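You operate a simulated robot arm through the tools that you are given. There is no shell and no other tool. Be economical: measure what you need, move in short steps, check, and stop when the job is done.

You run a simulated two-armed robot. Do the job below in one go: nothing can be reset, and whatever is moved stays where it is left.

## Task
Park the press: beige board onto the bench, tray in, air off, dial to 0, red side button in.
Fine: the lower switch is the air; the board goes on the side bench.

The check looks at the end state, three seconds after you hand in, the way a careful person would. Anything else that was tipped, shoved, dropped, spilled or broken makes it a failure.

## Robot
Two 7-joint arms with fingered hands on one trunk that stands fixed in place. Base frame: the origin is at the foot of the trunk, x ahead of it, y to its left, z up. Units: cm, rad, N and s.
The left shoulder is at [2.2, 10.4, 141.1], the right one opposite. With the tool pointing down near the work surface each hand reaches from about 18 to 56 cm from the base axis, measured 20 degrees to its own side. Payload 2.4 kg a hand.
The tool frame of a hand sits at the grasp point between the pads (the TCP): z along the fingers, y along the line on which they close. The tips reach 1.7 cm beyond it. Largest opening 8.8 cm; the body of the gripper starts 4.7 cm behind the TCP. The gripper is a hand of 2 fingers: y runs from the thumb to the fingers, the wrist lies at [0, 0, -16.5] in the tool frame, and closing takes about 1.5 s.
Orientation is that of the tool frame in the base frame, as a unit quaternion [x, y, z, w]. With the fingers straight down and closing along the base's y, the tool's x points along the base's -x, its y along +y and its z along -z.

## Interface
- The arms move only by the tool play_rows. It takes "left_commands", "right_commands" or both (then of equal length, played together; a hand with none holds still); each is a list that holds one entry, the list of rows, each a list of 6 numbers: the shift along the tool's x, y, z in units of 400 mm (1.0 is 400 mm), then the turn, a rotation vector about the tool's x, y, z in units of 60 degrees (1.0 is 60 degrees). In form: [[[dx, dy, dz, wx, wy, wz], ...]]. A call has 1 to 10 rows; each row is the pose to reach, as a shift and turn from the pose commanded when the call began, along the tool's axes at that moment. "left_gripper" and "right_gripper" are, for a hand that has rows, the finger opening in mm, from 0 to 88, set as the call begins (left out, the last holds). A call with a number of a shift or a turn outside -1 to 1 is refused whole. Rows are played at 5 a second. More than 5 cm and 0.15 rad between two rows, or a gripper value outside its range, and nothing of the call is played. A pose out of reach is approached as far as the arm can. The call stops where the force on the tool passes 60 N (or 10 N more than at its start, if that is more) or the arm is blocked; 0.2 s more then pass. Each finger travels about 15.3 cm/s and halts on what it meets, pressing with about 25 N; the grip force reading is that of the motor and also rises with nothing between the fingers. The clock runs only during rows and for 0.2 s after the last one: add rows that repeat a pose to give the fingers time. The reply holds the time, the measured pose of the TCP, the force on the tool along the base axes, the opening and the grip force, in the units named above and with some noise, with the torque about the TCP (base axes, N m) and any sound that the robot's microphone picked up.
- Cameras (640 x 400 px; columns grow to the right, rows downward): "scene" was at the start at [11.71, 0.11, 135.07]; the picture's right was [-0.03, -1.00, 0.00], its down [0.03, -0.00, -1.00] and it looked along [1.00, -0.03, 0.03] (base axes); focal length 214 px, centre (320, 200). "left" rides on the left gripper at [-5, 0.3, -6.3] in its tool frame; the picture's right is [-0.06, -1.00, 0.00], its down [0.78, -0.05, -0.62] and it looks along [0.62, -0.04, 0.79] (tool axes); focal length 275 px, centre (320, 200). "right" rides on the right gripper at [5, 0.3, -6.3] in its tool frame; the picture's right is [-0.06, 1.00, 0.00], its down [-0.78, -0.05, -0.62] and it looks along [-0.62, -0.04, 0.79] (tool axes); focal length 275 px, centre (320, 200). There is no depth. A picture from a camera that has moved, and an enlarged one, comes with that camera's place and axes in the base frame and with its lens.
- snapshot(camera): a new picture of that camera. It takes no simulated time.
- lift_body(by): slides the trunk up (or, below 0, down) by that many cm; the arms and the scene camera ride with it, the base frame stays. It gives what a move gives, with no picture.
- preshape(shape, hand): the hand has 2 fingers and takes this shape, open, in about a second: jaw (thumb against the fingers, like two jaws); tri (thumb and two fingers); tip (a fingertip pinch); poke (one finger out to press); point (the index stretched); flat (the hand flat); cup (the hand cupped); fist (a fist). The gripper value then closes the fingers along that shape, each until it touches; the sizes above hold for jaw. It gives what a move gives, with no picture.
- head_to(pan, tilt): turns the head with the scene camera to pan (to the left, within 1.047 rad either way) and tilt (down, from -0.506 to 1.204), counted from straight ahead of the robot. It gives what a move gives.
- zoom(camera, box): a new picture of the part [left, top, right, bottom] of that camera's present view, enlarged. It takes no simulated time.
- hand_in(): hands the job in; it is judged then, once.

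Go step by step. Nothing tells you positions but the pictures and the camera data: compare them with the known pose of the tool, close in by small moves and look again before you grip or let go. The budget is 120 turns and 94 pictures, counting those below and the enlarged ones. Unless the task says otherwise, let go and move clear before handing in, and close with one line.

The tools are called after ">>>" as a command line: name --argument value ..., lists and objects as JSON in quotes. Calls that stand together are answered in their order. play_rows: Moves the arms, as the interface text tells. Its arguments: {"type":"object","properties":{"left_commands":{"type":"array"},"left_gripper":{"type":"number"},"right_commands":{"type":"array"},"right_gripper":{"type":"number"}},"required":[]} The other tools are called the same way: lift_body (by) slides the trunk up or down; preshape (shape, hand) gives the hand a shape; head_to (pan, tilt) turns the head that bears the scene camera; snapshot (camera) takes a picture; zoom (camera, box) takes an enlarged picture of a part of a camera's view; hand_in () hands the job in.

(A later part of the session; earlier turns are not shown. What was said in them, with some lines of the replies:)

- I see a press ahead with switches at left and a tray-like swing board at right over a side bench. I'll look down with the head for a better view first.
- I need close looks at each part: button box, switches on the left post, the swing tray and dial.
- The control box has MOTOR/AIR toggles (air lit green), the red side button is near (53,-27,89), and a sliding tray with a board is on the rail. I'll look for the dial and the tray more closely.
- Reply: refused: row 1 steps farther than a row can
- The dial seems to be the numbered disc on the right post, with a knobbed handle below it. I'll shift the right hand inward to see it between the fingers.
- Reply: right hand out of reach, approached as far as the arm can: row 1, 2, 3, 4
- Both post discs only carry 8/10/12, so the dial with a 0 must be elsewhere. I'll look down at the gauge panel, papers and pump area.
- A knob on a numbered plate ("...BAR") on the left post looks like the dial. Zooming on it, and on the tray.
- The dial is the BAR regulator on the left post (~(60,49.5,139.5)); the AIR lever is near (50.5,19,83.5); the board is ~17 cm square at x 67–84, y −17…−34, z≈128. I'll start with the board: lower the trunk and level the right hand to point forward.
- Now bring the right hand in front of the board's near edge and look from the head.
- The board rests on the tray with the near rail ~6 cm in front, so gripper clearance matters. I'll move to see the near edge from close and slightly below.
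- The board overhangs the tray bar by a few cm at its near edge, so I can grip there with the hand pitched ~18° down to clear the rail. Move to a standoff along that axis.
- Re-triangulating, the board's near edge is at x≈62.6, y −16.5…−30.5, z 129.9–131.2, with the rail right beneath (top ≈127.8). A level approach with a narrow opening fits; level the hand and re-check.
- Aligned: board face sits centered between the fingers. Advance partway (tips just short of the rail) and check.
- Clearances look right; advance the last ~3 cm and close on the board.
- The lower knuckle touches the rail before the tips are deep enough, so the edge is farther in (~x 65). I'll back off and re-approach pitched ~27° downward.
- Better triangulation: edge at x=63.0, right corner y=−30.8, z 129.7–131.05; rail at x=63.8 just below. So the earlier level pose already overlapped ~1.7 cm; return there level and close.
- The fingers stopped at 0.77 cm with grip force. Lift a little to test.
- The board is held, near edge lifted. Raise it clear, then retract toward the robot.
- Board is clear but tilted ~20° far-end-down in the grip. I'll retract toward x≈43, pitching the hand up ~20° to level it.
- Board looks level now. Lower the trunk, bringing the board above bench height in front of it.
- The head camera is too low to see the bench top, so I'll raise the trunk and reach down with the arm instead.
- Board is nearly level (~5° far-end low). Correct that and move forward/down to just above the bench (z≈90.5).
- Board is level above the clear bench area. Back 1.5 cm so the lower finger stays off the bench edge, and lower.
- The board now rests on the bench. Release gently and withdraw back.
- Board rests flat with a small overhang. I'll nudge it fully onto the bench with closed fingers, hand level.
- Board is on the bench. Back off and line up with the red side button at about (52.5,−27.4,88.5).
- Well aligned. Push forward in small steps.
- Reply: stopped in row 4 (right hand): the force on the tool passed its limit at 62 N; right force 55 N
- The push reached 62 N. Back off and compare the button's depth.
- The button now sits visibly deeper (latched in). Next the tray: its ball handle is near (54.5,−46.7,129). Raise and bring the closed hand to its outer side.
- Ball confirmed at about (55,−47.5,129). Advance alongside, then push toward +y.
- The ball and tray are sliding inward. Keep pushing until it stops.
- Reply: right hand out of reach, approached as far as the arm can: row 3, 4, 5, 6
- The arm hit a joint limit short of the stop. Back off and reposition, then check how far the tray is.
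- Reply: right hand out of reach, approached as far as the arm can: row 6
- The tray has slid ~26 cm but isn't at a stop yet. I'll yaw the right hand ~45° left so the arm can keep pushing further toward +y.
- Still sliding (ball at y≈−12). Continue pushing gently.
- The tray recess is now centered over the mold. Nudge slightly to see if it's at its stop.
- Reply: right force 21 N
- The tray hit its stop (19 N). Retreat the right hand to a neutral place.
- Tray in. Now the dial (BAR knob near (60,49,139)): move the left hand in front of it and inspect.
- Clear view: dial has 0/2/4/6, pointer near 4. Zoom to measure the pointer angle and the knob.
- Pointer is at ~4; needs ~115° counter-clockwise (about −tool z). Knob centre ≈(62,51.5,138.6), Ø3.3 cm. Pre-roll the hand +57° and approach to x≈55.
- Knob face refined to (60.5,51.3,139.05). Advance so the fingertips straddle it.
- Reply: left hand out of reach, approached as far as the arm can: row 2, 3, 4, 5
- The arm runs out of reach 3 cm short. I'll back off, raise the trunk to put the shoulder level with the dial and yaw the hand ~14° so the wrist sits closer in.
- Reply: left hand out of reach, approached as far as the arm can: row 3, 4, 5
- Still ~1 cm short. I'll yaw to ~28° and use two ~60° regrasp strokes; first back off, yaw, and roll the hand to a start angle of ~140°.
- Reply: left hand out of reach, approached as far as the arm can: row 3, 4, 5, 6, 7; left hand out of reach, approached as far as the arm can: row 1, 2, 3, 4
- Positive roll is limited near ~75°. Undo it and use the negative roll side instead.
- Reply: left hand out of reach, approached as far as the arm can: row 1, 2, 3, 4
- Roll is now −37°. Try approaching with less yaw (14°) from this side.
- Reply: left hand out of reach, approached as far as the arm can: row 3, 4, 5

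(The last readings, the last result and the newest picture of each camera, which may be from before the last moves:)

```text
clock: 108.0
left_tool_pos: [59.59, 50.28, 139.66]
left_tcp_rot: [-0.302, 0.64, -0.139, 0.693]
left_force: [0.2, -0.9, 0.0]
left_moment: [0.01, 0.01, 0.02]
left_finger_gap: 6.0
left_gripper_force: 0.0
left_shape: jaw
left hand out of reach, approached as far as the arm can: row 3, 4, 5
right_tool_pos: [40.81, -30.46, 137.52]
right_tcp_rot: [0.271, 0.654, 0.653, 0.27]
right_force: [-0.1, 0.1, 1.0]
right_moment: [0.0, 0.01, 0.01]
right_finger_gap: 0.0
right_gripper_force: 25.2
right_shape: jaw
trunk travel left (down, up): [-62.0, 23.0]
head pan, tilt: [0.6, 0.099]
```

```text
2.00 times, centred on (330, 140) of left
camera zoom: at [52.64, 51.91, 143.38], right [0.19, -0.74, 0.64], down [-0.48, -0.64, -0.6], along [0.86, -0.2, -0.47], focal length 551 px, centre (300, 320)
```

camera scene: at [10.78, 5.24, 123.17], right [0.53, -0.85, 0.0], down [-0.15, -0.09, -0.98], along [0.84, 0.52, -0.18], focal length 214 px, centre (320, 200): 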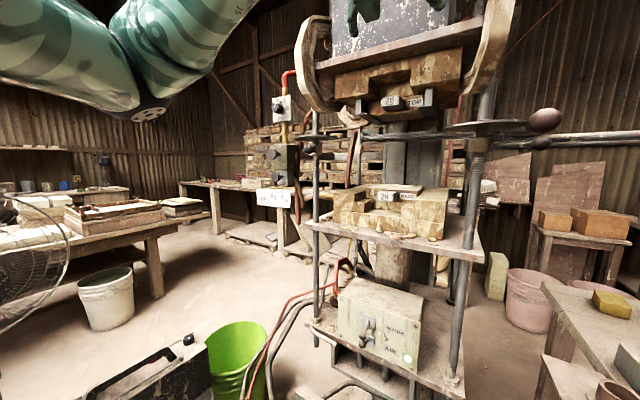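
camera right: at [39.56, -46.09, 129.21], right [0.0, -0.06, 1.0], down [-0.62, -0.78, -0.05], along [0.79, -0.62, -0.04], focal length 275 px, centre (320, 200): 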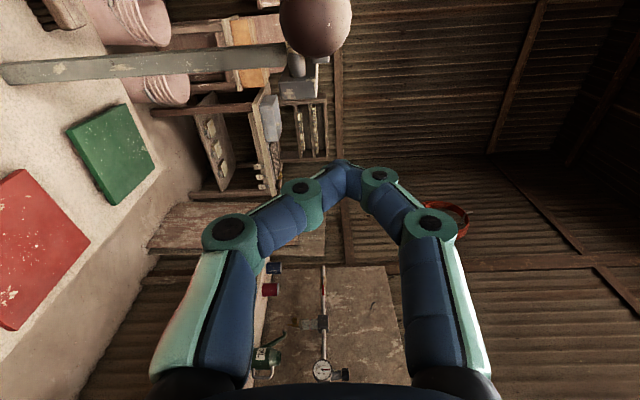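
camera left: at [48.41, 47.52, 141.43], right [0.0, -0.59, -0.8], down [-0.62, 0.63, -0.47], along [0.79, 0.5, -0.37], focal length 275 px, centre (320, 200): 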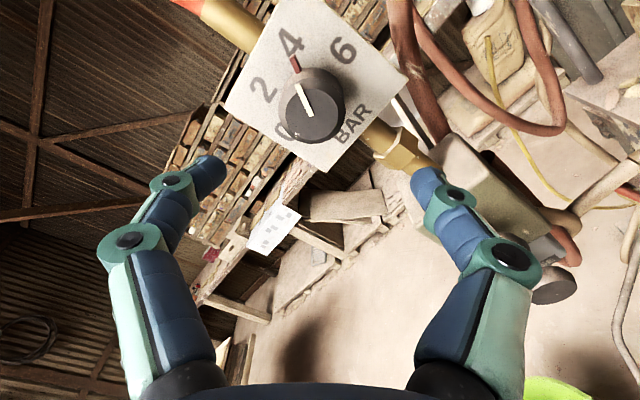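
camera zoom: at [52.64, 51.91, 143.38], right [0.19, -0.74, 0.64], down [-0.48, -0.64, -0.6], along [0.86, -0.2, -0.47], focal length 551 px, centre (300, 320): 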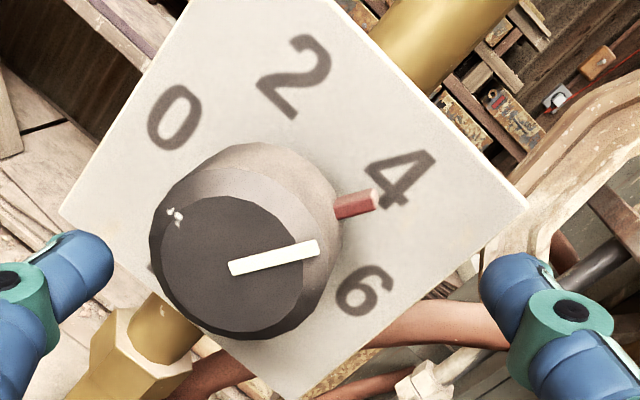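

Nearly there; add ~10° yaw and center on the knob, then close.

>>> play_rows --left_commands '[[[0.0, 0.0, -0.01, -0.067, -0.05, 0], [0.004, 0.008, 0.0, -0.134, -0.1, 0], [0.0096, 0.0148, 0.01, -0.134, -0.1, 0], [0.0096, 0.0148, 0.017, -0.134, -0.1, 0], [0.0096, 0.0148, 0.017, -0.134, -0.1, 0]]]'

>>> play_rows --left_commands '[[[0, 0, 0, 0, 0, 0], [0, 0, 0, 0, 0, 0], [0, 0, 0, 0, 0, 0], [0, 0, 0, 0, 0, 0], [0, 0, 0, 0, 0, 0]]]' --left_gripper 0

>>> zoom --camera "left" --box '[180, 40, 480, 240]'

```text
clock: 109.2
left_tool_pos: [60.02, 50.59, 138.95]
left_tcp_rot: [-0.355, 0.612, -0.078, 0.703]
left_force: [-0.2, -0.6, -0.2]
left_moment: [-0.04, -0.02, -0.03]
left_finger_gap: 6.04
left_gripper_force: 0.1
left_shape: jaw
right_tool_pos: [40.74, -30.51, 137.65]
right_tcp_rot: [0.272, 0.654, 0.653, 0.269]
right_force: [-0.3, -0.6, 0.0]
right_moment: [-0.01, -0.02, -0.01]
right_finger_gap: 0.0
right_gripper_force: 24.1
right_shape: jaw
trunk travel left (down, up): [-62.0, 23.0]
head pan, tilt: [0.6, 0.099]
```

```text
clock: 110.4
left_tool_pos: [59.83, 50.58, 138.79]
left_tcp_rot: [-0.357, 0.611, -0.076, 0.703]
left_force: [-1.6, -1.5, -1.0]
left_moment: [-0.03, -0.03, 0.01]
left_finger_gap: 2.39
left_gripper_force: 24.6
left_shape: jaw
right_tool_pos: [40.7, -30.49, 137.7]
right_tcp_rot: [0.272, 0.653, 0.653, 0.269]
right_force: [0.6, 0.4, -0.2]
right_moment: [-0.02, 0.0, 0.02]
right_finger_gap: 0.01
right_gripper_force: 25.0
right_shape: jaw
trunk travel left (down, up): [-62.0, 23.0]
head pan, tilt: [0.6, 0.099]
```

```text
2.00 times, centred on (330, 140) of left
camera zoom: at [52.76, 51.01, 142.69], right [0.31, -0.7, 0.64], down [-0.36, -0.71, -0.6], along [0.88, -0.04, -0.47], focal length 551 px, centre (300, 320)
```

zoom: 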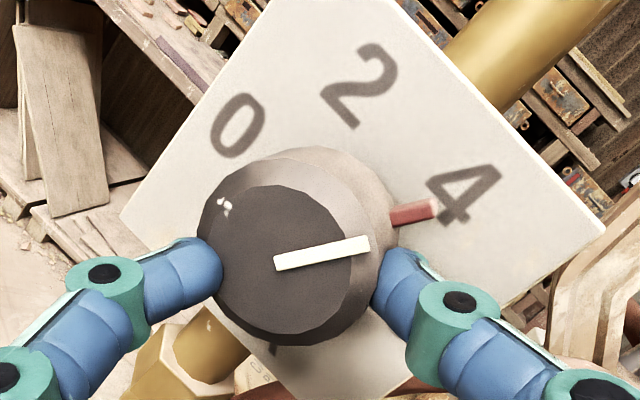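

Good grip on the knob. Rotate CCW (−roll) 58°.

>>> play_rows --left_commands '[[[0, 0, 0, 0, 0, -0.1], [0, 0, 0, 0, 0, -0.2], [0, 0, 0, 0, 0, -0.3], [0, 0, 0, 0, 0, -0.4], [0, 0, 0, 0, 0, -0.5], [0, 0, 0, 0, 0, -0.6], [0, 0, 0, 0, 0, -0.7], [0, 0, 0, 0, 0, -0.8], [0, 0, 0, 0, 0, -0.9], [0, 0, 0, 0, 0, -1.0]]]'

>>> zoom --camera "left" --box '[180, 40, 480, 240]'

```text
clock: 112.6
left_tool_pos: [60.04, 50.67, 139.08]
left_tcp_rot: [0.614, -0.35, 0.42, -0.569]
left_force: [-4.1, 2.5, 0.2]
left_moment: [-0.03, 0.39, -0.02]
left_finger_gap: 2.42
left_gripper_force: 25.3
left_shape: jaw
left hand out of reach, approached as far as the arm can: row 1, 2, 3, 4, 7
right_tool_pos: [40.61, -30.41, 137.69]
right_tcp_rot: [0.273, 0.653, 0.653, 0.268]
right_force: [-0.2, 0.6, 1.1]
right_moment: [-0.03, 0.0, 0.0]
right_finger_gap: 0.0
right_gripper_force: 24.8
right_shape: jaw
trunk travel left (down, up): [-62.0, 23.0]
head pan, tilt: [0.6, 0.099]
```

```text
2.00 times, centred on (330, 140) of left
camera zoom: at [52.16, 52.61, 138.06], right [-0.07, 0.16, 0.98], down [-0.25, -0.96, 0.14], along [0.97, -0.24, 0.11], focal length 551 px, centre (300, 320)
```

zoom: 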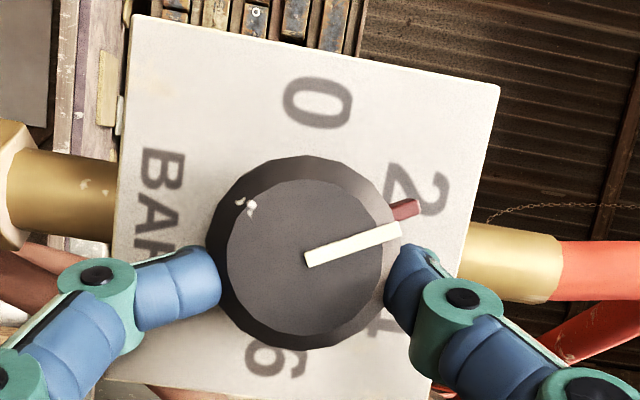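

Dial turned to ~2. Continue another ~60°.

>>> play_rows --left_commands '[[[0, 0, 0, 0, 0, -0.1], [0, 0, 0, 0, 0, -0.2], [0, 0, 0, 0, 0, -0.3], [0, 0, 0, 0, 0, -0.4], [0, 0, 0, 0, 0, -0.5], [0, 0, 0, 0, 0, -0.6], [0, 0, 0, 0, 0, -0.7], [0, 0, 0, 0, 0, -0.8], [0, 0, 0, 0, 0, -0.9], [0, 0, 0, 0, 0, -1.0]]]'

>>> zoom --camera "left" --box '[180, 40, 480, 240]'

```text
clock: 114.8
left_tool_pos: [59.5, 50.93, 139.41]
left_tcp_rot: [0.708, 0.006, 0.646, -0.285]
left_force: [-16.0, -8.8, -6.1]
left_moment: [-0.04, 0.19, -0.09]
left_finger_gap: 2.32
left_gripper_force: 24.7
left_shape: jaw
left hand out of reach, approached as far as the arm can: row 1, 2, 3, 9, 10
right_tool_pos: [40.52, -30.65, 137.62]
right_tcp_rot: [0.271, 0.654, 0.654, 0.269]
right_force: [-0.1, 0.0, 0.1]
right_moment: [0.04, 0.03, 0.01]
right_finger_gap: 0.01
right_gripper_force: 25.0
right_shape: jaw
trunk travel left (down, up): [-62.0, 23.0]
head pan, tilt: [0.6, 0.099]
```

```text
2.00 times, centred on (330, 140) of left
camera zoom: at [53.06, 49.77, 134.58], right [-0.38, 0.86, 0.34], down [-0.45, -0.5, 0.74], along [0.8, 0.13, 0.58], focal length 551 px, centre (300, 320)
```

zoom: 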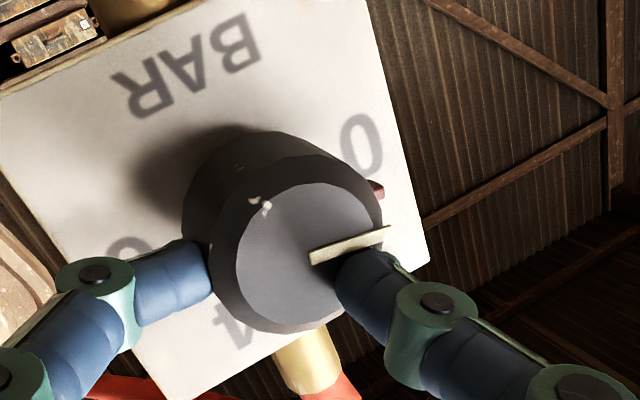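

Close to 0, with ~18–20° remaining and the wrist near its limit. Release, roll back 60°, re-grip and finish.

>>> play_rows --left_commands '[[[0, 0, 0, 0, 0, 0], [0, 0, 0, 0, 0, 0], [0, 0, 0, 0, 0, 0], [0, 0, 0, 0, 0, 0]]]' --left_gripper 62

>>> play_rows --left_commands '[[[0, 0, 0, 0, 0, 0.12], [0, 0.003, 0, 0, 0, 0.25], [0, 0.006, 0.003, 0, 0, 0.38], [-0.002, 0.01, 0.006, 0, 0, 0.51], [-0.004, 0.013, 0.01, 0, 0, 0.64], [-0.004, 0.013, 0.0116, 0, 0, 0.77], [-0.004, 0.013, 0.0116, 0, 0, 0.9], [-0.004, 0.013, 0.0116, 0, 0, 1.0], [-0.004, 0.013, 0.0116, 0, 0, 1.0]]]'

>>> zoom --camera "left" --box '[180, 40, 480, 240]'

```text
clock: 115.8
left_tool_pos: [60.1, 50.73, 139.44]
left_tcp_rot: [0.707, 0.005, 0.647, -0.284]
left_force: [-0.2, -0.6, 0.2]
left_moment: [0.01, 0.0, 0.01]
left_finger_gap: 6.17
left_gripper_force: 0.0
left_shape: jaw
right_tool_pos: [40.77, -30.46, 137.54]
right_tcp_rot: [0.272, 0.654, 0.653, 0.269]
right_force: [-0.4, 0.1, 0.1]
right_moment: [0.0, -0.01, 0.02]
right_finger_gap: 0.0
right_gripper_force: 25.5
right_shape: jaw
trunk travel left (down, up): [-62.0, 23.0]
head pan, tilt: [0.6, 0.099]
```

```text
clock: 117.8
left_tool_pos: [59.97, 51.25, 139.81]
left_tcp_rot: [0.614, -0.351, 0.417, -0.571]
left_force: [-0.1, -0.5, -0.2]
left_moment: [0.0, 0.0, 0.0]
left_finger_gap: 6.18
left_gripper_force: 0.1
left_shape: jaw
left hand out of reach, approached as far as the arm can: row 4, 5, 6, 7, 8, 9
right_tool_pos: [40.65, -30.5, 137.61]
right_tcp_rot: [0.272, 0.653, 0.653, 0.269]
right_force: [-0.3, -0.6, 0.9]
right_moment: [0.0, -0.04, 0.0]
right_finger_gap: 0.01
right_gripper_force: 25.2
right_shape: jaw
trunk travel left (down, up): [-62.0, 23.0]
head pan, tilt: [0.6, 0.099]
```

```text
2.00 times, centred on (330, 140) of left
camera zoom: at [52.13, 53.13, 138.91], right [-0.07, 0.16, 0.98], down [-0.25, -0.96, 0.14], along [0.97, -0.24, 0.11], focal length 551 px, centre (300, 320)
```

zoom: 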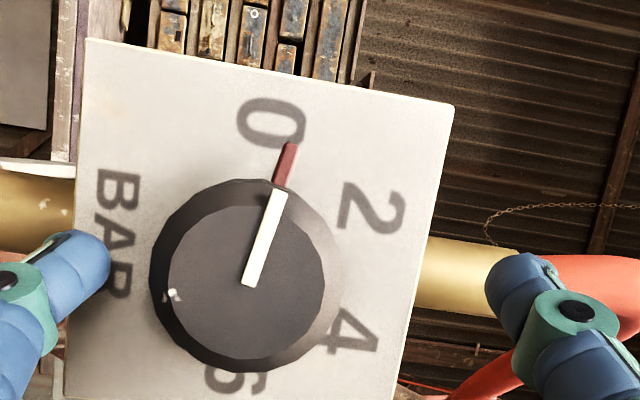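

Pointer is ~12° short of 0. Recenter on the knob, re-grip, and turn a further ~14°.

>>> play_rows --left_commands '[[[0.005, 0.01, 0, 0, 0, 0], [0.01, 0.0213, -0.003, 0, 0, 0], [0.01, 0.0213, -0.003, 0, 0, 0]]]'

>>> play_rows --left_commands '[[[0, 0, 0, 0, 0, 0], [0, 0, 0, 0, 0, 0], [0, 0, 0, 0, 0, 0], [0, 0, 0, 0, 0, 0], [0, 0, 0, 0, 0, -0.06], [0, 0, 0, 0, 0, -0.12], [0, 0, 0, 0, 0, -0.18], [0, 0, 0, 0, 0, -0.23], [0, 0, 0, 0, 0, -0.23]]]' --left_gripper 0

>>> zoom --camera "left" --box '[180, 40, 480, 240]'

```text
clock: 118.6
left_tool_pos: [60.04, 50.68, 139.03]
left_tcp_rot: [0.614, -0.351, 0.418, -0.57]
left_force: [-0.8, -0.4, -0.8]
left_moment: [0.02, -0.01, 0.03]
left_finger_gap: 6.16
left_gripper_force: 0.0
left_shape: jaw
right_tool_pos: [40.69, -30.54, 137.62]
right_tcp_rot: [0.272, 0.653, 0.653, 0.269]
right_force: [0.0, 0.1, 0.7]
right_moment: [-0.02, -0.03, 0.0]
right_finger_gap: 0.0
right_gripper_force: 24.7
right_shape: jaw
trunk travel left (down, up): [-62.0, 23.0]
head pan, tilt: [0.6, 0.099]
```

```text
clock: 120.6
left_tool_pos: [60.19, 50.53, 139.01]
left_tcp_rot: [0.653, -0.274, 0.484, -0.515]
left_force: [1.6, 0.3, 1.8]
left_moment: [0.1, 0.24, -0.08]
left_finger_gap: 2.35
left_gripper_force: 24.4
left_shape: jaw
right_tool_pos: [40.71, -30.43, 137.62]
right_tcp_rot: [0.272, 0.654, 0.653, 0.269]
right_force: [-0.2, 0.2, -0.3]
right_moment: [0.01, 0.01, 0.02]
right_finger_gap: 0.0
right_gripper_force: 24.8
right_shape: jaw
trunk travel left (down, up): [-62.0, 23.0]
head pan, tilt: [0.6, 0.099]
```

```text
2.00 times, centred on (330, 140) of left
camera zoom: at [52.41, 52.2, 136.96], right [-0.16, 0.37, 0.91], down [-0.27, -0.91, 0.32], along [0.95, -0.2, 0.25], focal length 551 px, centre (300, 320)
```

zoom: 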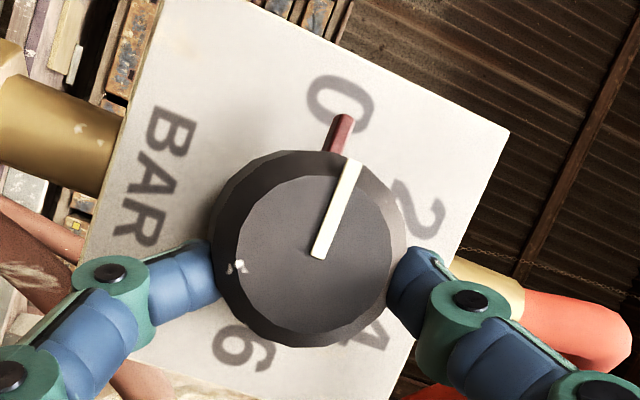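

Pointer is within a few degrees of 0. Small final nudge, then release and retreat.

>>> play_rows --left_commands '[[[0, 0, 0, 0, 0, -0.04], [0, 0, 0, 0, 0, -0.075], [0, 0, 0, 0, 0, -0.075]]]'

>>> play_rows --left_commands '[[[0, 0, 0, 0, 0, 0], [0, 0, 0, 0, 0, 0], [0, 0, 0, 0, 0, 0], [0, 0, 0, 0, 0, 0]]]' --left_gripper 62

>>> play_rows --left_commands '[[[0, 0, -0.05, 0, 0, 0], [0, 0, -0.1, 0, 0, 0.0], [0, 0, -0.18, 0, 0, 0.13], [0, 0, -0.26, 0, 0, 0.26], [0, 0, -0.34, 0, 0, 0.39], [0, 0, -0.34, 0, 0, 0.52], [0, 0, -0.34, 0, 0, 0.65], [0, 0, -0.34, 0, 0, 0.78], [0, 0, -0.34, 0, 0, 0.91]]]'

>>> play_rows --left_commands '[[[0, 0, 0, 0, 0, 0.13], [0, 0, 0, 0, 0, 0.26], [0, 0, 0, 0, 0, 0.39], [0, 0, 0, 0, 0, 0.52], [0, 0, 0, 0, 0, 0.65], [0, 0, 0, 0, 0, 0.78], [0, 0, 0, 0, 0, 0.91], [0, 0, 0, 0, 0, 0.99]]]'

>>> zoom --camera "left" --box '[200, 0, 440, 200]'

```text
clock: 121.4
left_tool_pos: [60.15, 50.47, 139.08]
left_tcp_rot: [0.663, -0.249, 0.504, -0.495]
left_force: [2.1, -2.0, 2.3]
left_moment: [0.23, 0.23, -0.15]
left_finger_gap: 2.38
left_gripper_force: 24.5
left_shape: jaw
right_tool_pos: [40.7, -30.6, 137.57]
right_tcp_rot: [0.272, 0.654, 0.653, 0.269]
right_force: [0.4, 0.7, -0.4]
right_moment: [-0.01, 0.0, 0.03]
right_finger_gap: 0.01
right_gripper_force: 25.3
right_shape: jaw
trunk travel left (down, up): [-62.0, 23.0]
head pan, tilt: [0.6, 0.099]
```

```text
clock: 122.4
left_tool_pos: [60.11, 50.62, 139.0]
left_tcp_rot: [0.663, -0.248, 0.503, -0.496]
left_force: [0.0, -0.3, 0.2]
left_moment: [0.02, -0.03, 0.0]
left_finger_gap: 6.17
left_gripper_force: 0.0
left_shape: jaw
right_tool_pos: [40.7, -30.54, 137.57]
right_tcp_rot: [0.272, 0.654, 0.653, 0.269]
right_force: [-0.1, 0.3, -0.4]
right_moment: [0.0, 0.01, 0.03]
right_finger_gap: 0.01
right_gripper_force: 25.1
right_shape: jaw
trunk travel left (down, up): [-62.0, 23.0]
head pan, tilt: [0.6, 0.099]
```

```text
clock: 124.4
left_tool_pos: [47.73, 44.99, 139.1]
left_tcp_rot: [-0.474, 0.525, -0.219, 0.672]
left_force: [1.3, 0.0, -0.5]
left_moment: [0.01, -0.03, -0.03]
left_finger_gap: 6.21
left_gripper_force: 0.1
left_shape: jaw
right_tool_pos: [40.64, -30.61, 137.73]
right_tcp_rot: [0.272, 0.653, 0.653, 0.269]
right_force: [-0.2, -0.4, -0.2]
right_moment: [-0.01, 0.02, 0.01]
right_finger_gap: 0.01
right_gripper_force: 25.4
right_shape: jaw
trunk travel left (down, up): [-62.0, 23.0]
head pan, tilt: [0.6, 0.099]
```

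```text
clock: 126.2
left_tool_pos: [47.73, 45.11, 139.18]
left_tcp_rot: [-0.153, 0.691, 0.144, 0.692]
left_force: [-1.2, -0.4, 0.1]
left_moment: [-0.01, 0.01, 0.03]
left_finger_gap: 6.17
left_gripper_force: 0.0
left_shape: jaw
right_tool_pos: [40.67, -30.45, 137.64]
right_tcp_rot: [0.272, 0.653, 0.653, 0.27]
right_force: [0.5, -1.0, -0.6]
right_moment: [0.0, -0.03, -0.01]
right_finger_gap: 0.0
right_gripper_force: 25.1
right_shape: jaw
trunk travel left (down, up): [-62.0, 23.0]
head pan, tilt: [0.6, 0.099]
```

```text
2.00 times, centred on (320, 100) of left
camera zoom: at [41.74, 42.89, 144.0], right [0.41, -0.91, 0.08], down [-0.54, -0.31, -0.78], along [0.74, 0.28, -0.62], focal length 551 px, centre (320, 400)
```

zoom: 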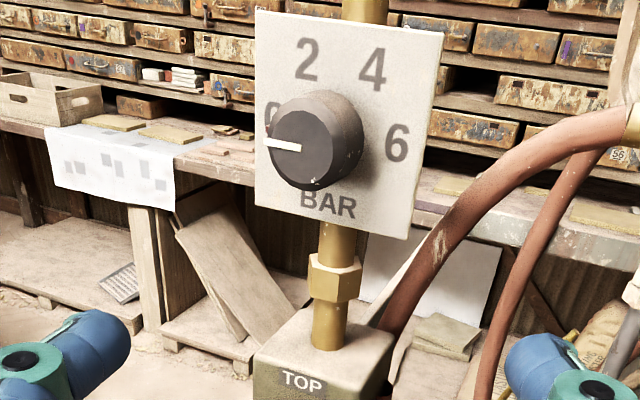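

Dial reads 0. Next the AIR lever: bring the left hand back level, to y≈19, and lower the trunk.

>>> play_rows --left_commands '[[[0, -0.074, -0.0634, 0, 0, 0], [0, -0.148, -0.127, 0.1, 0, 0], [0, -0.221, -0.19, 0.2, 0, 0], [0, -0.295, -0.254, 0.3, 0, 0], [0, -0.369, -0.317, 0.404, 0, 0], [0, -0.442, -0.38, 0.404, 0, 0], [0, -0.516, -0.444, 0.404, 0, 0]]]'

>>> lift_body --by -46

```text
clock: 127.8
left_tool_pos: [40.05, 18.92, 139.3]
left_tcp_rot: [-0.003, 0.705, -0.006, 0.709]
left_force: [-0.4, 0.0, 0.3]
left_moment: [-0.02, 0.0, -0.01]
left_finger_gap: 6.2
left_gripper_force: 0.0
left_shape: jaw
right_tool_pos: [40.65, -30.56, 137.5]
right_tcp_rot: [0.272, 0.653, 0.653, 0.27]
right_force: [-1.1, -0.9, 0.9]
right_moment: [-0.01, 0.03, 0.03]
right_finger_gap: 0.0
right_gripper_force: 25.0
right_shape: jaw
trunk travel left (down, up): [-62.0, 23.0]
head pan, tilt: [0.6, 0.099]
```

```text
refused: -46 is not a number from -40 to 40
```

>>> lift_body --by -40

>>> play_rows --left_commands '[[[0.1, 0, -0.02, 0, 0, 0], [0.2, 0, -0.04, 0, 0, 0], [0.3, 0, -0.06, 0, 0, 0], [0.38, 0, -0.06, 0, 0, 0], [0.38, 0, -0.06, 0, 0, 0]]]' --left_gripper 50

>>> snapshot --camera "left"

```text
clock: 131.6
left_tool_pos: [43.62, 18.91, 93.0]
left_tcp_rot: [-0.003, 0.759, -0.007, 0.651]
left_force: [0.4, 0.4, -0.1]
left_moment: [0.0, 0.01, 0.04]
left_finger_gap: 6.17
left_gripper_force: 0.0
left_shape: jaw
right_tool_pos: [40.66, -30.4, 97.68]
right_tcp_rot: [0.272, 0.653, 0.654, 0.269]
right_force: [-0.4, 0.3, 0.0]
right_moment: [0.01, -0.01, 0.0]
right_finger_gap: 0.01
right_gripper_force: 25.2
right_shape: jaw
trunk travel left (down, up): [-22.0, 63.0]
head pan, tilt: [0.6, 0.099]
```

```text
clock: 132.8
left_tool_pos: [38.87, 18.81, 78.4]
left_tcp_rot: [-0.004, 0.759, -0.006, 0.651]
left_force: [0.2, 0.4, -0.4]
left_moment: [0.0, 0.0, 0.0]
left_finger_gap: 5.04
left_gripper_force: 0.0
left_shape: jaw
left hand out of reach, approached as far as the arm can: row 1
right_tool_pos: [40.63, -30.33, 97.65]
right_tcp_rot: [0.272, 0.653, 0.653, 0.269]
right_force: [0.4, 0.4, -0.3]
right_moment: [0.01, 0.02, 0.01]
right_finger_gap: 0.03
right_gripper_force: 25.4
right_shape: jaw
trunk travel left (down, up): [-22.0, 63.0]
head pan, tilt: [0.6, 0.099]
```

```text
3 pictures are left
camera left: at [33.37, 19.21, 84.22], right [0.01, -1.0, 0.08], down [-0.73, -0.06, -0.68], along [0.68, -0.05, -0.73], focal length 275 px, centre (320, 200)
```

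left: 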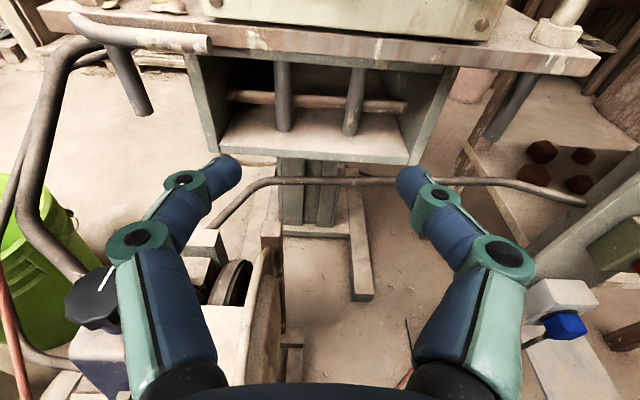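

I overshot low because the lift changed the hand pose; raise it to lever height, level it and look.

>>> play_rows --left_commands '[[[-0.07, 0, 0.015, 0, -0.07, 0], [-0.146, 0, 0.031, 0, -0.147, 0], [-0.146, 0, 0.031, 0, -0.147, 0]]]'

>>> snapshot --camera "left"

```text
clock: 133.6
left_tool_pos: [41.04, 18.92, 84.04]
left_tcp_rot: [-0.004, 0.707, -0.006, 0.707]
left_force: [-0.5, 0.1, -0.2]
left_moment: [0.03, 0.0, 0.01]
left_finger_gap: 5.04
left_gripper_force: 0.0
left_shape: jaw
right_tool_pos: [40.65, -30.38, 97.71]
right_tcp_rot: [0.273, 0.653, 0.653, 0.269]
right_force: [0.1, -0.1, -0.3]
right_moment: [0.01, 0.02, 0.02]
right_finger_gap: 0.02
right_gripper_force: 25.2
right_shape: jaw
trunk travel left (down, up): [-22.0, 63.0]
head pan, tilt: [0.6, 0.099]
```

```text
2 pictures are left
camera left: at [34.62, 19.3, 89.02], right [0.0, -1.0, 0.08], down [-0.62, -0.06, -0.78], along [0.79, -0.05, -0.62], focal length 275 px, centre (320, 200)
```

left: 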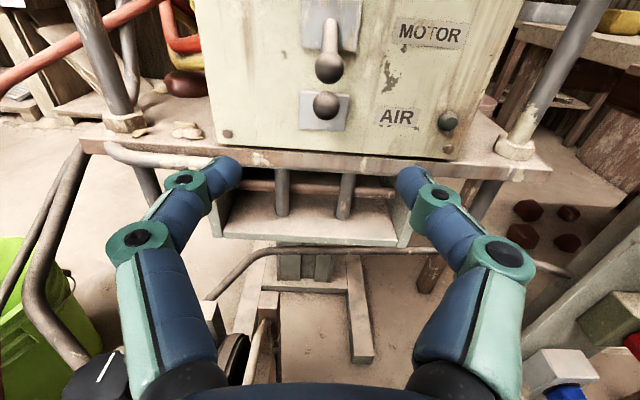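

The AIR lever still points up (its ball ≈(50.7,18.5,83.4), pivot z≈81.8), MOTOR lever hangs down just above. I'll pinch the AIR ball from the sides, slightly low, and pull it down.

>>> play_rows --left_commands '[[[0.02, -0.005, 0.06, 0, 0, 0], [0.0325, -0.01, 0.12, 0, 0, 0], [0.0325, -0.01, 0.18, 0, 0, 0], [0.0325, -0.01, 0.23, 0, 0, 0], [0.0325, -0.01, 0.23, 0, 0, 0]]]'

>>> play_rows --left_commands '[[[0, 0, 0, 0, 0, 0], [0, 0, 0, 0, 0, 0], [0, 0, 0, 0, 0, 0], [0, 0, 0, 0, 0, 0], [0, 0, 0, 0, 0, 0]]]' --left_gripper 0

```text
clock: 134.8
left_tool_pos: [50.23, 18.58, 82.74]
left_tcp_rot: [-0.004, 0.708, -0.006, 0.707]
left_force: [0.0, -0.4, -0.4]
left_moment: [0.03, -0.02, -0.02]
left_finger_gap: 5.06
left_gripper_force: 0.0
left_shape: jaw
right_tool_pos: [40.65, -30.4, 97.68]
right_tcp_rot: [0.272, 0.653, 0.653, 0.269]
right_force: [0.1, -1.1, 0.8]
right_moment: [0.02, 0.01, 0.01]
right_finger_gap: 0.0
right_gripper_force: 25.1
right_shape: jaw
trunk travel left (down, up): [-22.0, 63.0]
head pan, tilt: [0.6, 0.099]
```

```text
clock: 136.0
left_tool_pos: [50.18, 18.42, 82.67]
left_tcp_rot: [-0.004, 0.709, -0.006, 0.706]
left_force: [-3.5, -1.3, -10.2]
left_moment: [0.0, 0.14, 0.02]
left_finger_gap: 0.11
left_gripper_force: 25.2
left_shape: jaw
right_tool_pos: [40.83, -30.45, 97.68]
right_tcp_rot: [0.273, 0.653, 0.653, 0.269]
right_force: [-0.4, -1.0, 0.9]
right_moment: [0.01, 0.01, 0.0]
right_finger_gap: 0.01
right_gripper_force: 24.7
right_shape: jaw
trunk travel left (down, up): [-22.0, 63.0]
head pan, tilt: [0.6, 0.099]
```

>>> play_rows --left_commands '[[[0.02, 0, 0, 0, 0, 0], [0.04, 0, 0, 0, 0, 0], [0.06, 0, 0, 0, 0, 0], [0.08, 0, 0, 0, 0, 0]]]'

```text
clock: 137.0
left_tool_pos: [50.04, 18.77, 80.21]
left_tcp_rot: [-0.004, 0.708, -0.006, 0.706]
left_force: [0.4, 0.0, -0.1]
left_moment: [0.01, -0.03, 0.04]
left_finger_gap: 0.01
left_gripper_force: 25.0
left_shape: jaw
left hand out of reach, approached as far as the arm can: row 4
right_tool_pos: [40.75, -30.36, 97.72]
right_tcp_rot: [0.272, 0.654, 0.653, 0.269]
right_force: [0.7, -0.9, -0.1]
right_moment: [-0.02, -0.02, 0.0]
right_finger_gap: 0.0
right_gripper_force: 24.9
right_shape: jaw
trunk travel left (down, up): [-22.0, 63.0]
head pan, tilt: [0.6, 0.099]
```

It slipped under the ball. Open, back off, lower the trunk a little for reach, and retry slightly higher.

>>> play_rows --left_commands '[[[0, 0, 0, 0, 0, 0], [0, 0, -0.04, 0, 0, 0], [0, 0, -0.12, 0, 0, 0], [0, 0, -0.2, 0, 0, 0]]]' --left_gripper 45

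>>> lift_body --by -8

```text
clock: 138.0
left_tool_pos: [42.04, 18.72, 80.05]
left_tcp_rot: [-0.005, 0.708, -0.006, 0.707]
left_force: [0.5, 0.5, 0.7]
left_moment: [0.0, 0.01, -0.01]
left_finger_gap: 4.43
left_gripper_force: 0.0
left_shape: jaw
right_tool_pos: [40.68, -30.41, 97.7]
right_tcp_rot: [0.272, 0.653, 0.653, 0.269]
right_force: [0.6, -0.7, -0.2]
right_moment: [-0.02, -0.04, -0.01]
right_finger_gap: 0.0
right_gripper_force: 25.4
right_shape: jaw
trunk travel left (down, up): [-22.0, 63.0]
head pan, tilt: [0.6, 0.099]
```

```text
clock: 139.2
left_tool_pos: [42.11, 18.78, 72.18]
left_tcp_rot: [-0.005, 0.707, -0.005, 0.707]
left_force: [0.1, 0.6, 0.1]
left_moment: [0.0, 0.02, -0.02]
left_finger_gap: 4.45
left_gripper_force: 0.1
left_shape: jaw
right_tool_pos: [40.59, -30.48, 89.66]
right_tcp_rot: [0.272, 0.654, 0.653, 0.269]
right_force: [-0.1, -0.3, 0.6]
right_moment: [0.02, 0.01, 0.02]
right_finger_gap: 0.01
right_gripper_force: 24.6
right_shape: jaw
trunk travel left (down, up): [-14.0, 71.0]
head pan, tilt: [0.6, 0.099]
```

>>> play_rows --left_commands '[[[-0.1, 0, 0, 0, 0, 0], [-0.2, 0, 0, 0, 0, 0], [-0.286, -0.004, 0, 0, 0, 0], [-0.286, -0.006, 0.07, 0, 0, 0], [-0.286, -0.006, 0.14, 0, 0, 0], [-0.286, -0.006, 0.2, 0, 0, 0], [-0.286, -0.006, 0.2, 0, 0, 0]]]'

>>> play_rows --left_commands '[[[0, 0, 0, 0, 0, 0], [0, 0, 0, 0, 0, 0], [0, 0, 0, 0, 0, 0], [0, 0, 0, 0, 0, 0], [0, 0, 0, 0, 0, 0]]]' --left_gripper 0

```text
clock: 140.8
left_tool_pos: [50.17, 18.68, 83.38]
left_tcp_rot: [-0.005, 0.708, -0.007, 0.706]
left_force: [0.3, 0.7, 0.5]
left_moment: [-0.03, -0.03, 0.0]
left_finger_gap: 4.46
left_gripper_force: 0.0
left_shape: jaw
left hand out of reach, approached as far as the arm can: row 2, 3
right_tool_pos: [40.79, -30.44, 89.59]
right_tcp_rot: [0.272, 0.653, 0.653, 0.269]
right_force: [0.1, 0.4, 0.2]
right_moment: [-0.02, -0.01, 0.0]
right_finger_gap: 0.02
right_gripper_force: 25.1
right_shape: jaw
trunk travel left (down, up): [-14.0, 71.0]
head pan, tilt: [0.6, 0.099]
```

```text
clock: 142.0
left_tool_pos: [50.2, 18.74, 83.56]
left_tcp_rot: [-0.006, 0.708, -0.004, 0.707]
left_force: [0.9, -0.4, -0.5]
left_moment: [-0.01, -0.03, -0.01]
left_finger_gap: 0.0
left_gripper_force: 25.0
left_shape: jaw
right_tool_pos: [40.69, -30.39, 89.65]
right_tcp_rot: [0.272, 0.653, 0.653, 0.27]
right_force: [0.3, -0.4, -0.1]
right_moment: [0.01, 0.02, 0.0]
right_finger_gap: 0.0
right_gripper_force: 24.9
right_shape: jaw
trunk travel left (down, up): [-14.0, 71.0]
head pan, tilt: [0.6, 0.099]
```

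Nothing between the fingers now — the lever may already have flipped. Withdraw and look.

>>> play_rows --left_commands '[[[0, 0, -0.08, 0, 0, 0], [0, 0, -0.16, 0, 0, 0], [0, 0, -0.23, 0, 0, 0], [0, 0, -0.23, 0, 0, 0]]]'

>>> zoom --camera "left" --box '[200, 0, 500, 200]'

```text
clock: 143.0
left_tool_pos: [44.0, 19.23, 82.08]
left_tcp_rot: [-0.005, 0.707, -0.004, 0.707]
left_force: [0.9, 0.4, -0.2]
left_moment: [0.0, -0.02, 0.0]
left_finger_gap: 0.0
left_gripper_force: 25.6
left_shape: jaw
left hand out of reach, approached as far as the arm can: row 2, 3, 4
right_tool_pos: [40.61, -30.47, 89.62]
right_tcp_rot: [0.271, 0.654, 0.653, 0.268]
right_force: [0.2, -0.5, 0.2]
right_moment: [0.02, 0.0, 0.06]
right_finger_gap: 0.0
right_gripper_force: 24.6
right_shape: jaw
trunk travel left (down, up): [-14.0, 71.0]
head pan, tilt: [0.6, 0.099]
```

```text
2.00 times, centred on (350, 100) of left
camera zoom: at [37.54, 19.48, 87.03], right [0.0, -1.0, 0.08], down [-0.62, -0.06, -0.78], along [0.78, -0.05, -0.62], focal length 551 px, centre (260, 400)
```

zoom: 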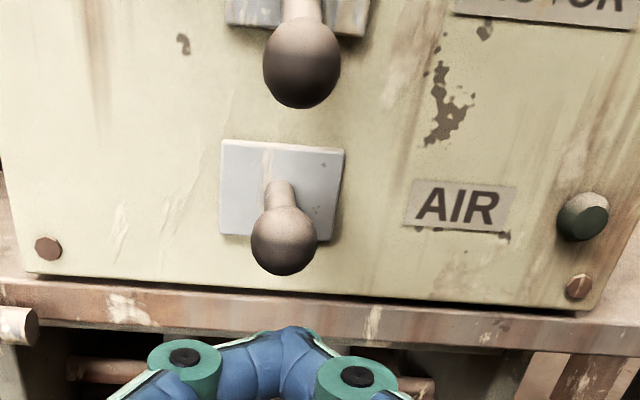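

The AIR lever is now about level – partly moved. I'll come in with closed fingers just above its ball (below the MOTOR ball) and push it fully down.

>>> play_rows --left_commands '[[[-0.036, -0.018, 0.01, 0, 0, 0], [-0.036, -0.018, 0.06, 0, 0, 0], [-0.036, -0.018, 0.11, 0, 0, 0], [-0.036, -0.018, 0.15, 0, 0, 0], [-0.036, -0.018, 0.15, 0, 0, 0]]]'

>>> play_rows --left_commands '[[[0.015, 0, 0, 0, 0, 0], [0.03, 0, 0, 0, 0, 0], [0.045, 0, 0, 0, 0, 0], [0.055, 0, 0, 0, 0, 0]]]'

```text
clock: 144.2
left_tool_pos: [50.02, 18.38, 83.61]
left_tcp_rot: [-0.005, 0.708, -0.006, 0.706]
left_force: [-1.2, -0.7, -0.2]
left_moment: [-0.01, 0.01, 0.01]
left_finger_gap: 0.0
left_gripper_force: 25.0
left_shape: jaw
right_tool_pos: [40.69, -30.56, 89.72]
right_tcp_rot: [0.272, 0.653, 0.653, 0.269]
right_force: [-0.4, -0.1, -0.3]
right_moment: [0.03, -0.02, 0.01]
right_finger_gap: 0.03
right_gripper_force: 24.4
right_shape: jaw
trunk travel left (down, up): [-14.0, 71.0]
head pan, tilt: [0.6, 0.099]
```

```text
clock: 145.2
left_tool_pos: [49.88, 18.39, 81.44]
left_tcp_rot: [-0.005, 0.706, -0.006, 0.708]
left_force: [-1.0, -0.4, 6.3]
left_moment: [0.01, -0.11, 0.04]
left_finger_gap: 0.02
left_gripper_force: 25.1
left_shape: jaw
right_tool_pos: [40.57, -30.48, 89.74]
right_tcp_rot: [0.272, 0.654, 0.653, 0.269]
right_force: [-0.4, 0.4, 0.3]
right_moment: [-0.01, 0.01, 0.0]
right_finger_gap: 0.0
right_gripper_force: 25.3
right_shape: jaw
trunk travel left (down, up): [-14.0, 71.0]
head pan, tilt: [0.6, 0.099]
```

>>> play_rows --left_commands '[[[0.01, 0, 0, 0, 0, 0], [0.02, 0, 0, 0, 0, 0], [0.03, 0, 0, 0, 0, 0], [0.03, 0, 0, 0, 0, 0]]]'

```text
clock: 146.1
left_tool_pos: [49.87, 18.13, 81.21]
left_tcp_rot: [-0.005, 0.694, -0.008, 0.72]
left_force: [-13.7, 0.9, 32.1]
left_moment: [0.1, -0.2, 0.0]
left_finger_gap: 0.02
left_gripper_force: 24.5
left_shape: jaw
right_tool_pos: [40.44, -30.57, 89.76]
right_tcp_rot: [0.27, 0.654, 0.654, 0.269]
right_force: [0.0, -0.2, -0.5]
right_moment: [0.0, 0.0, 0.01]
right_finger_gap: 0.0
right_gripper_force: 25.1
right_shape: jaw
trunk travel left (down, up): [-14.0, 71.0]
head pan, tilt: [0.6, 0.099]
stopped in row 4 (left hand): the force on the tool passed its limit at 61 N (the readings are from after the stop); the commanded pose is now the measured one
```

Hit the lever's stop (61 N). Ease off, back straight out and use the last picture to verify.

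>>> play_rows --left_commands '[[[-0.01, 0, -0.01, 0, 0, 0], [-0.02, 0, -0.06, 0, 0, 0], [-0.02, 0, -0.14, 0, 0, 0], [-0.02, 0, -0.14, 0, 0, 0]]]'

>>> zoom --camera "left" --box '[200, 0, 500, 200]'

```text
clock: 147.1
left_tool_pos: [44.46, 18.33, 81.33]
left_tcp_rot: [-0.004, 0.701, -0.007, 0.713]
left_force: [-0.2, 0.2, -1.3]
left_moment: [0.01, 0.0, -0.04]
left_finger_gap: 0.02
left_gripper_force: 25.0
left_shape: jaw
right_tool_pos: [40.6, -30.41, 89.63]
right_tcp_rot: [0.272, 0.653, 0.654, 0.269]
right_force: [-0.5, 0.6, 0.3]
right_moment: [-0.03, -0.01, -0.01]
right_finger_gap: 0.0
right_gripper_force: 24.9
right_shape: jaw
trunk travel left (down, up): [-14.0, 71.0]
head pan, tilt: [0.6, 0.099]
```

```text
2.00 times, centred on (350, 100) of left
camera zoom: at [37.99, 18.66, 86.11], right [0.0, -1.0, 0.08], down [-0.61, -0.06, -0.79], along [0.8, -0.05, -0.6], focal length 551 px, centre (260, 400)
```

zoom: 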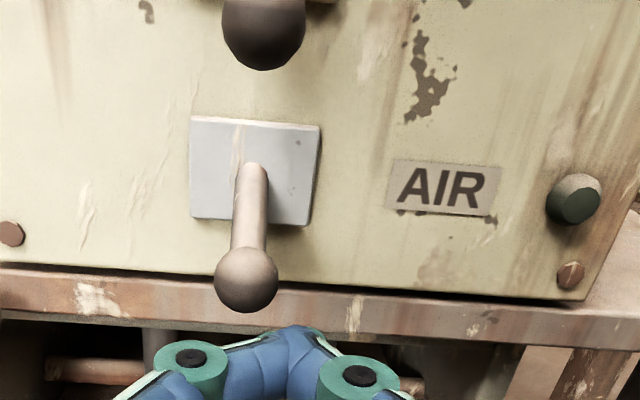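

The AIR lever is fully down with its lamp dark. The board is on the bench, the tray is in, the dial is at 0 and the red button is in. Both hands are clear, so I'm handing in.

>>> hand_in

```text
The job is handed in.
```

The press is parked and handed in: beige board on the side bench, tray pushed in to its stop, air switch down with its lamp off, dial at 0, and red side button in.
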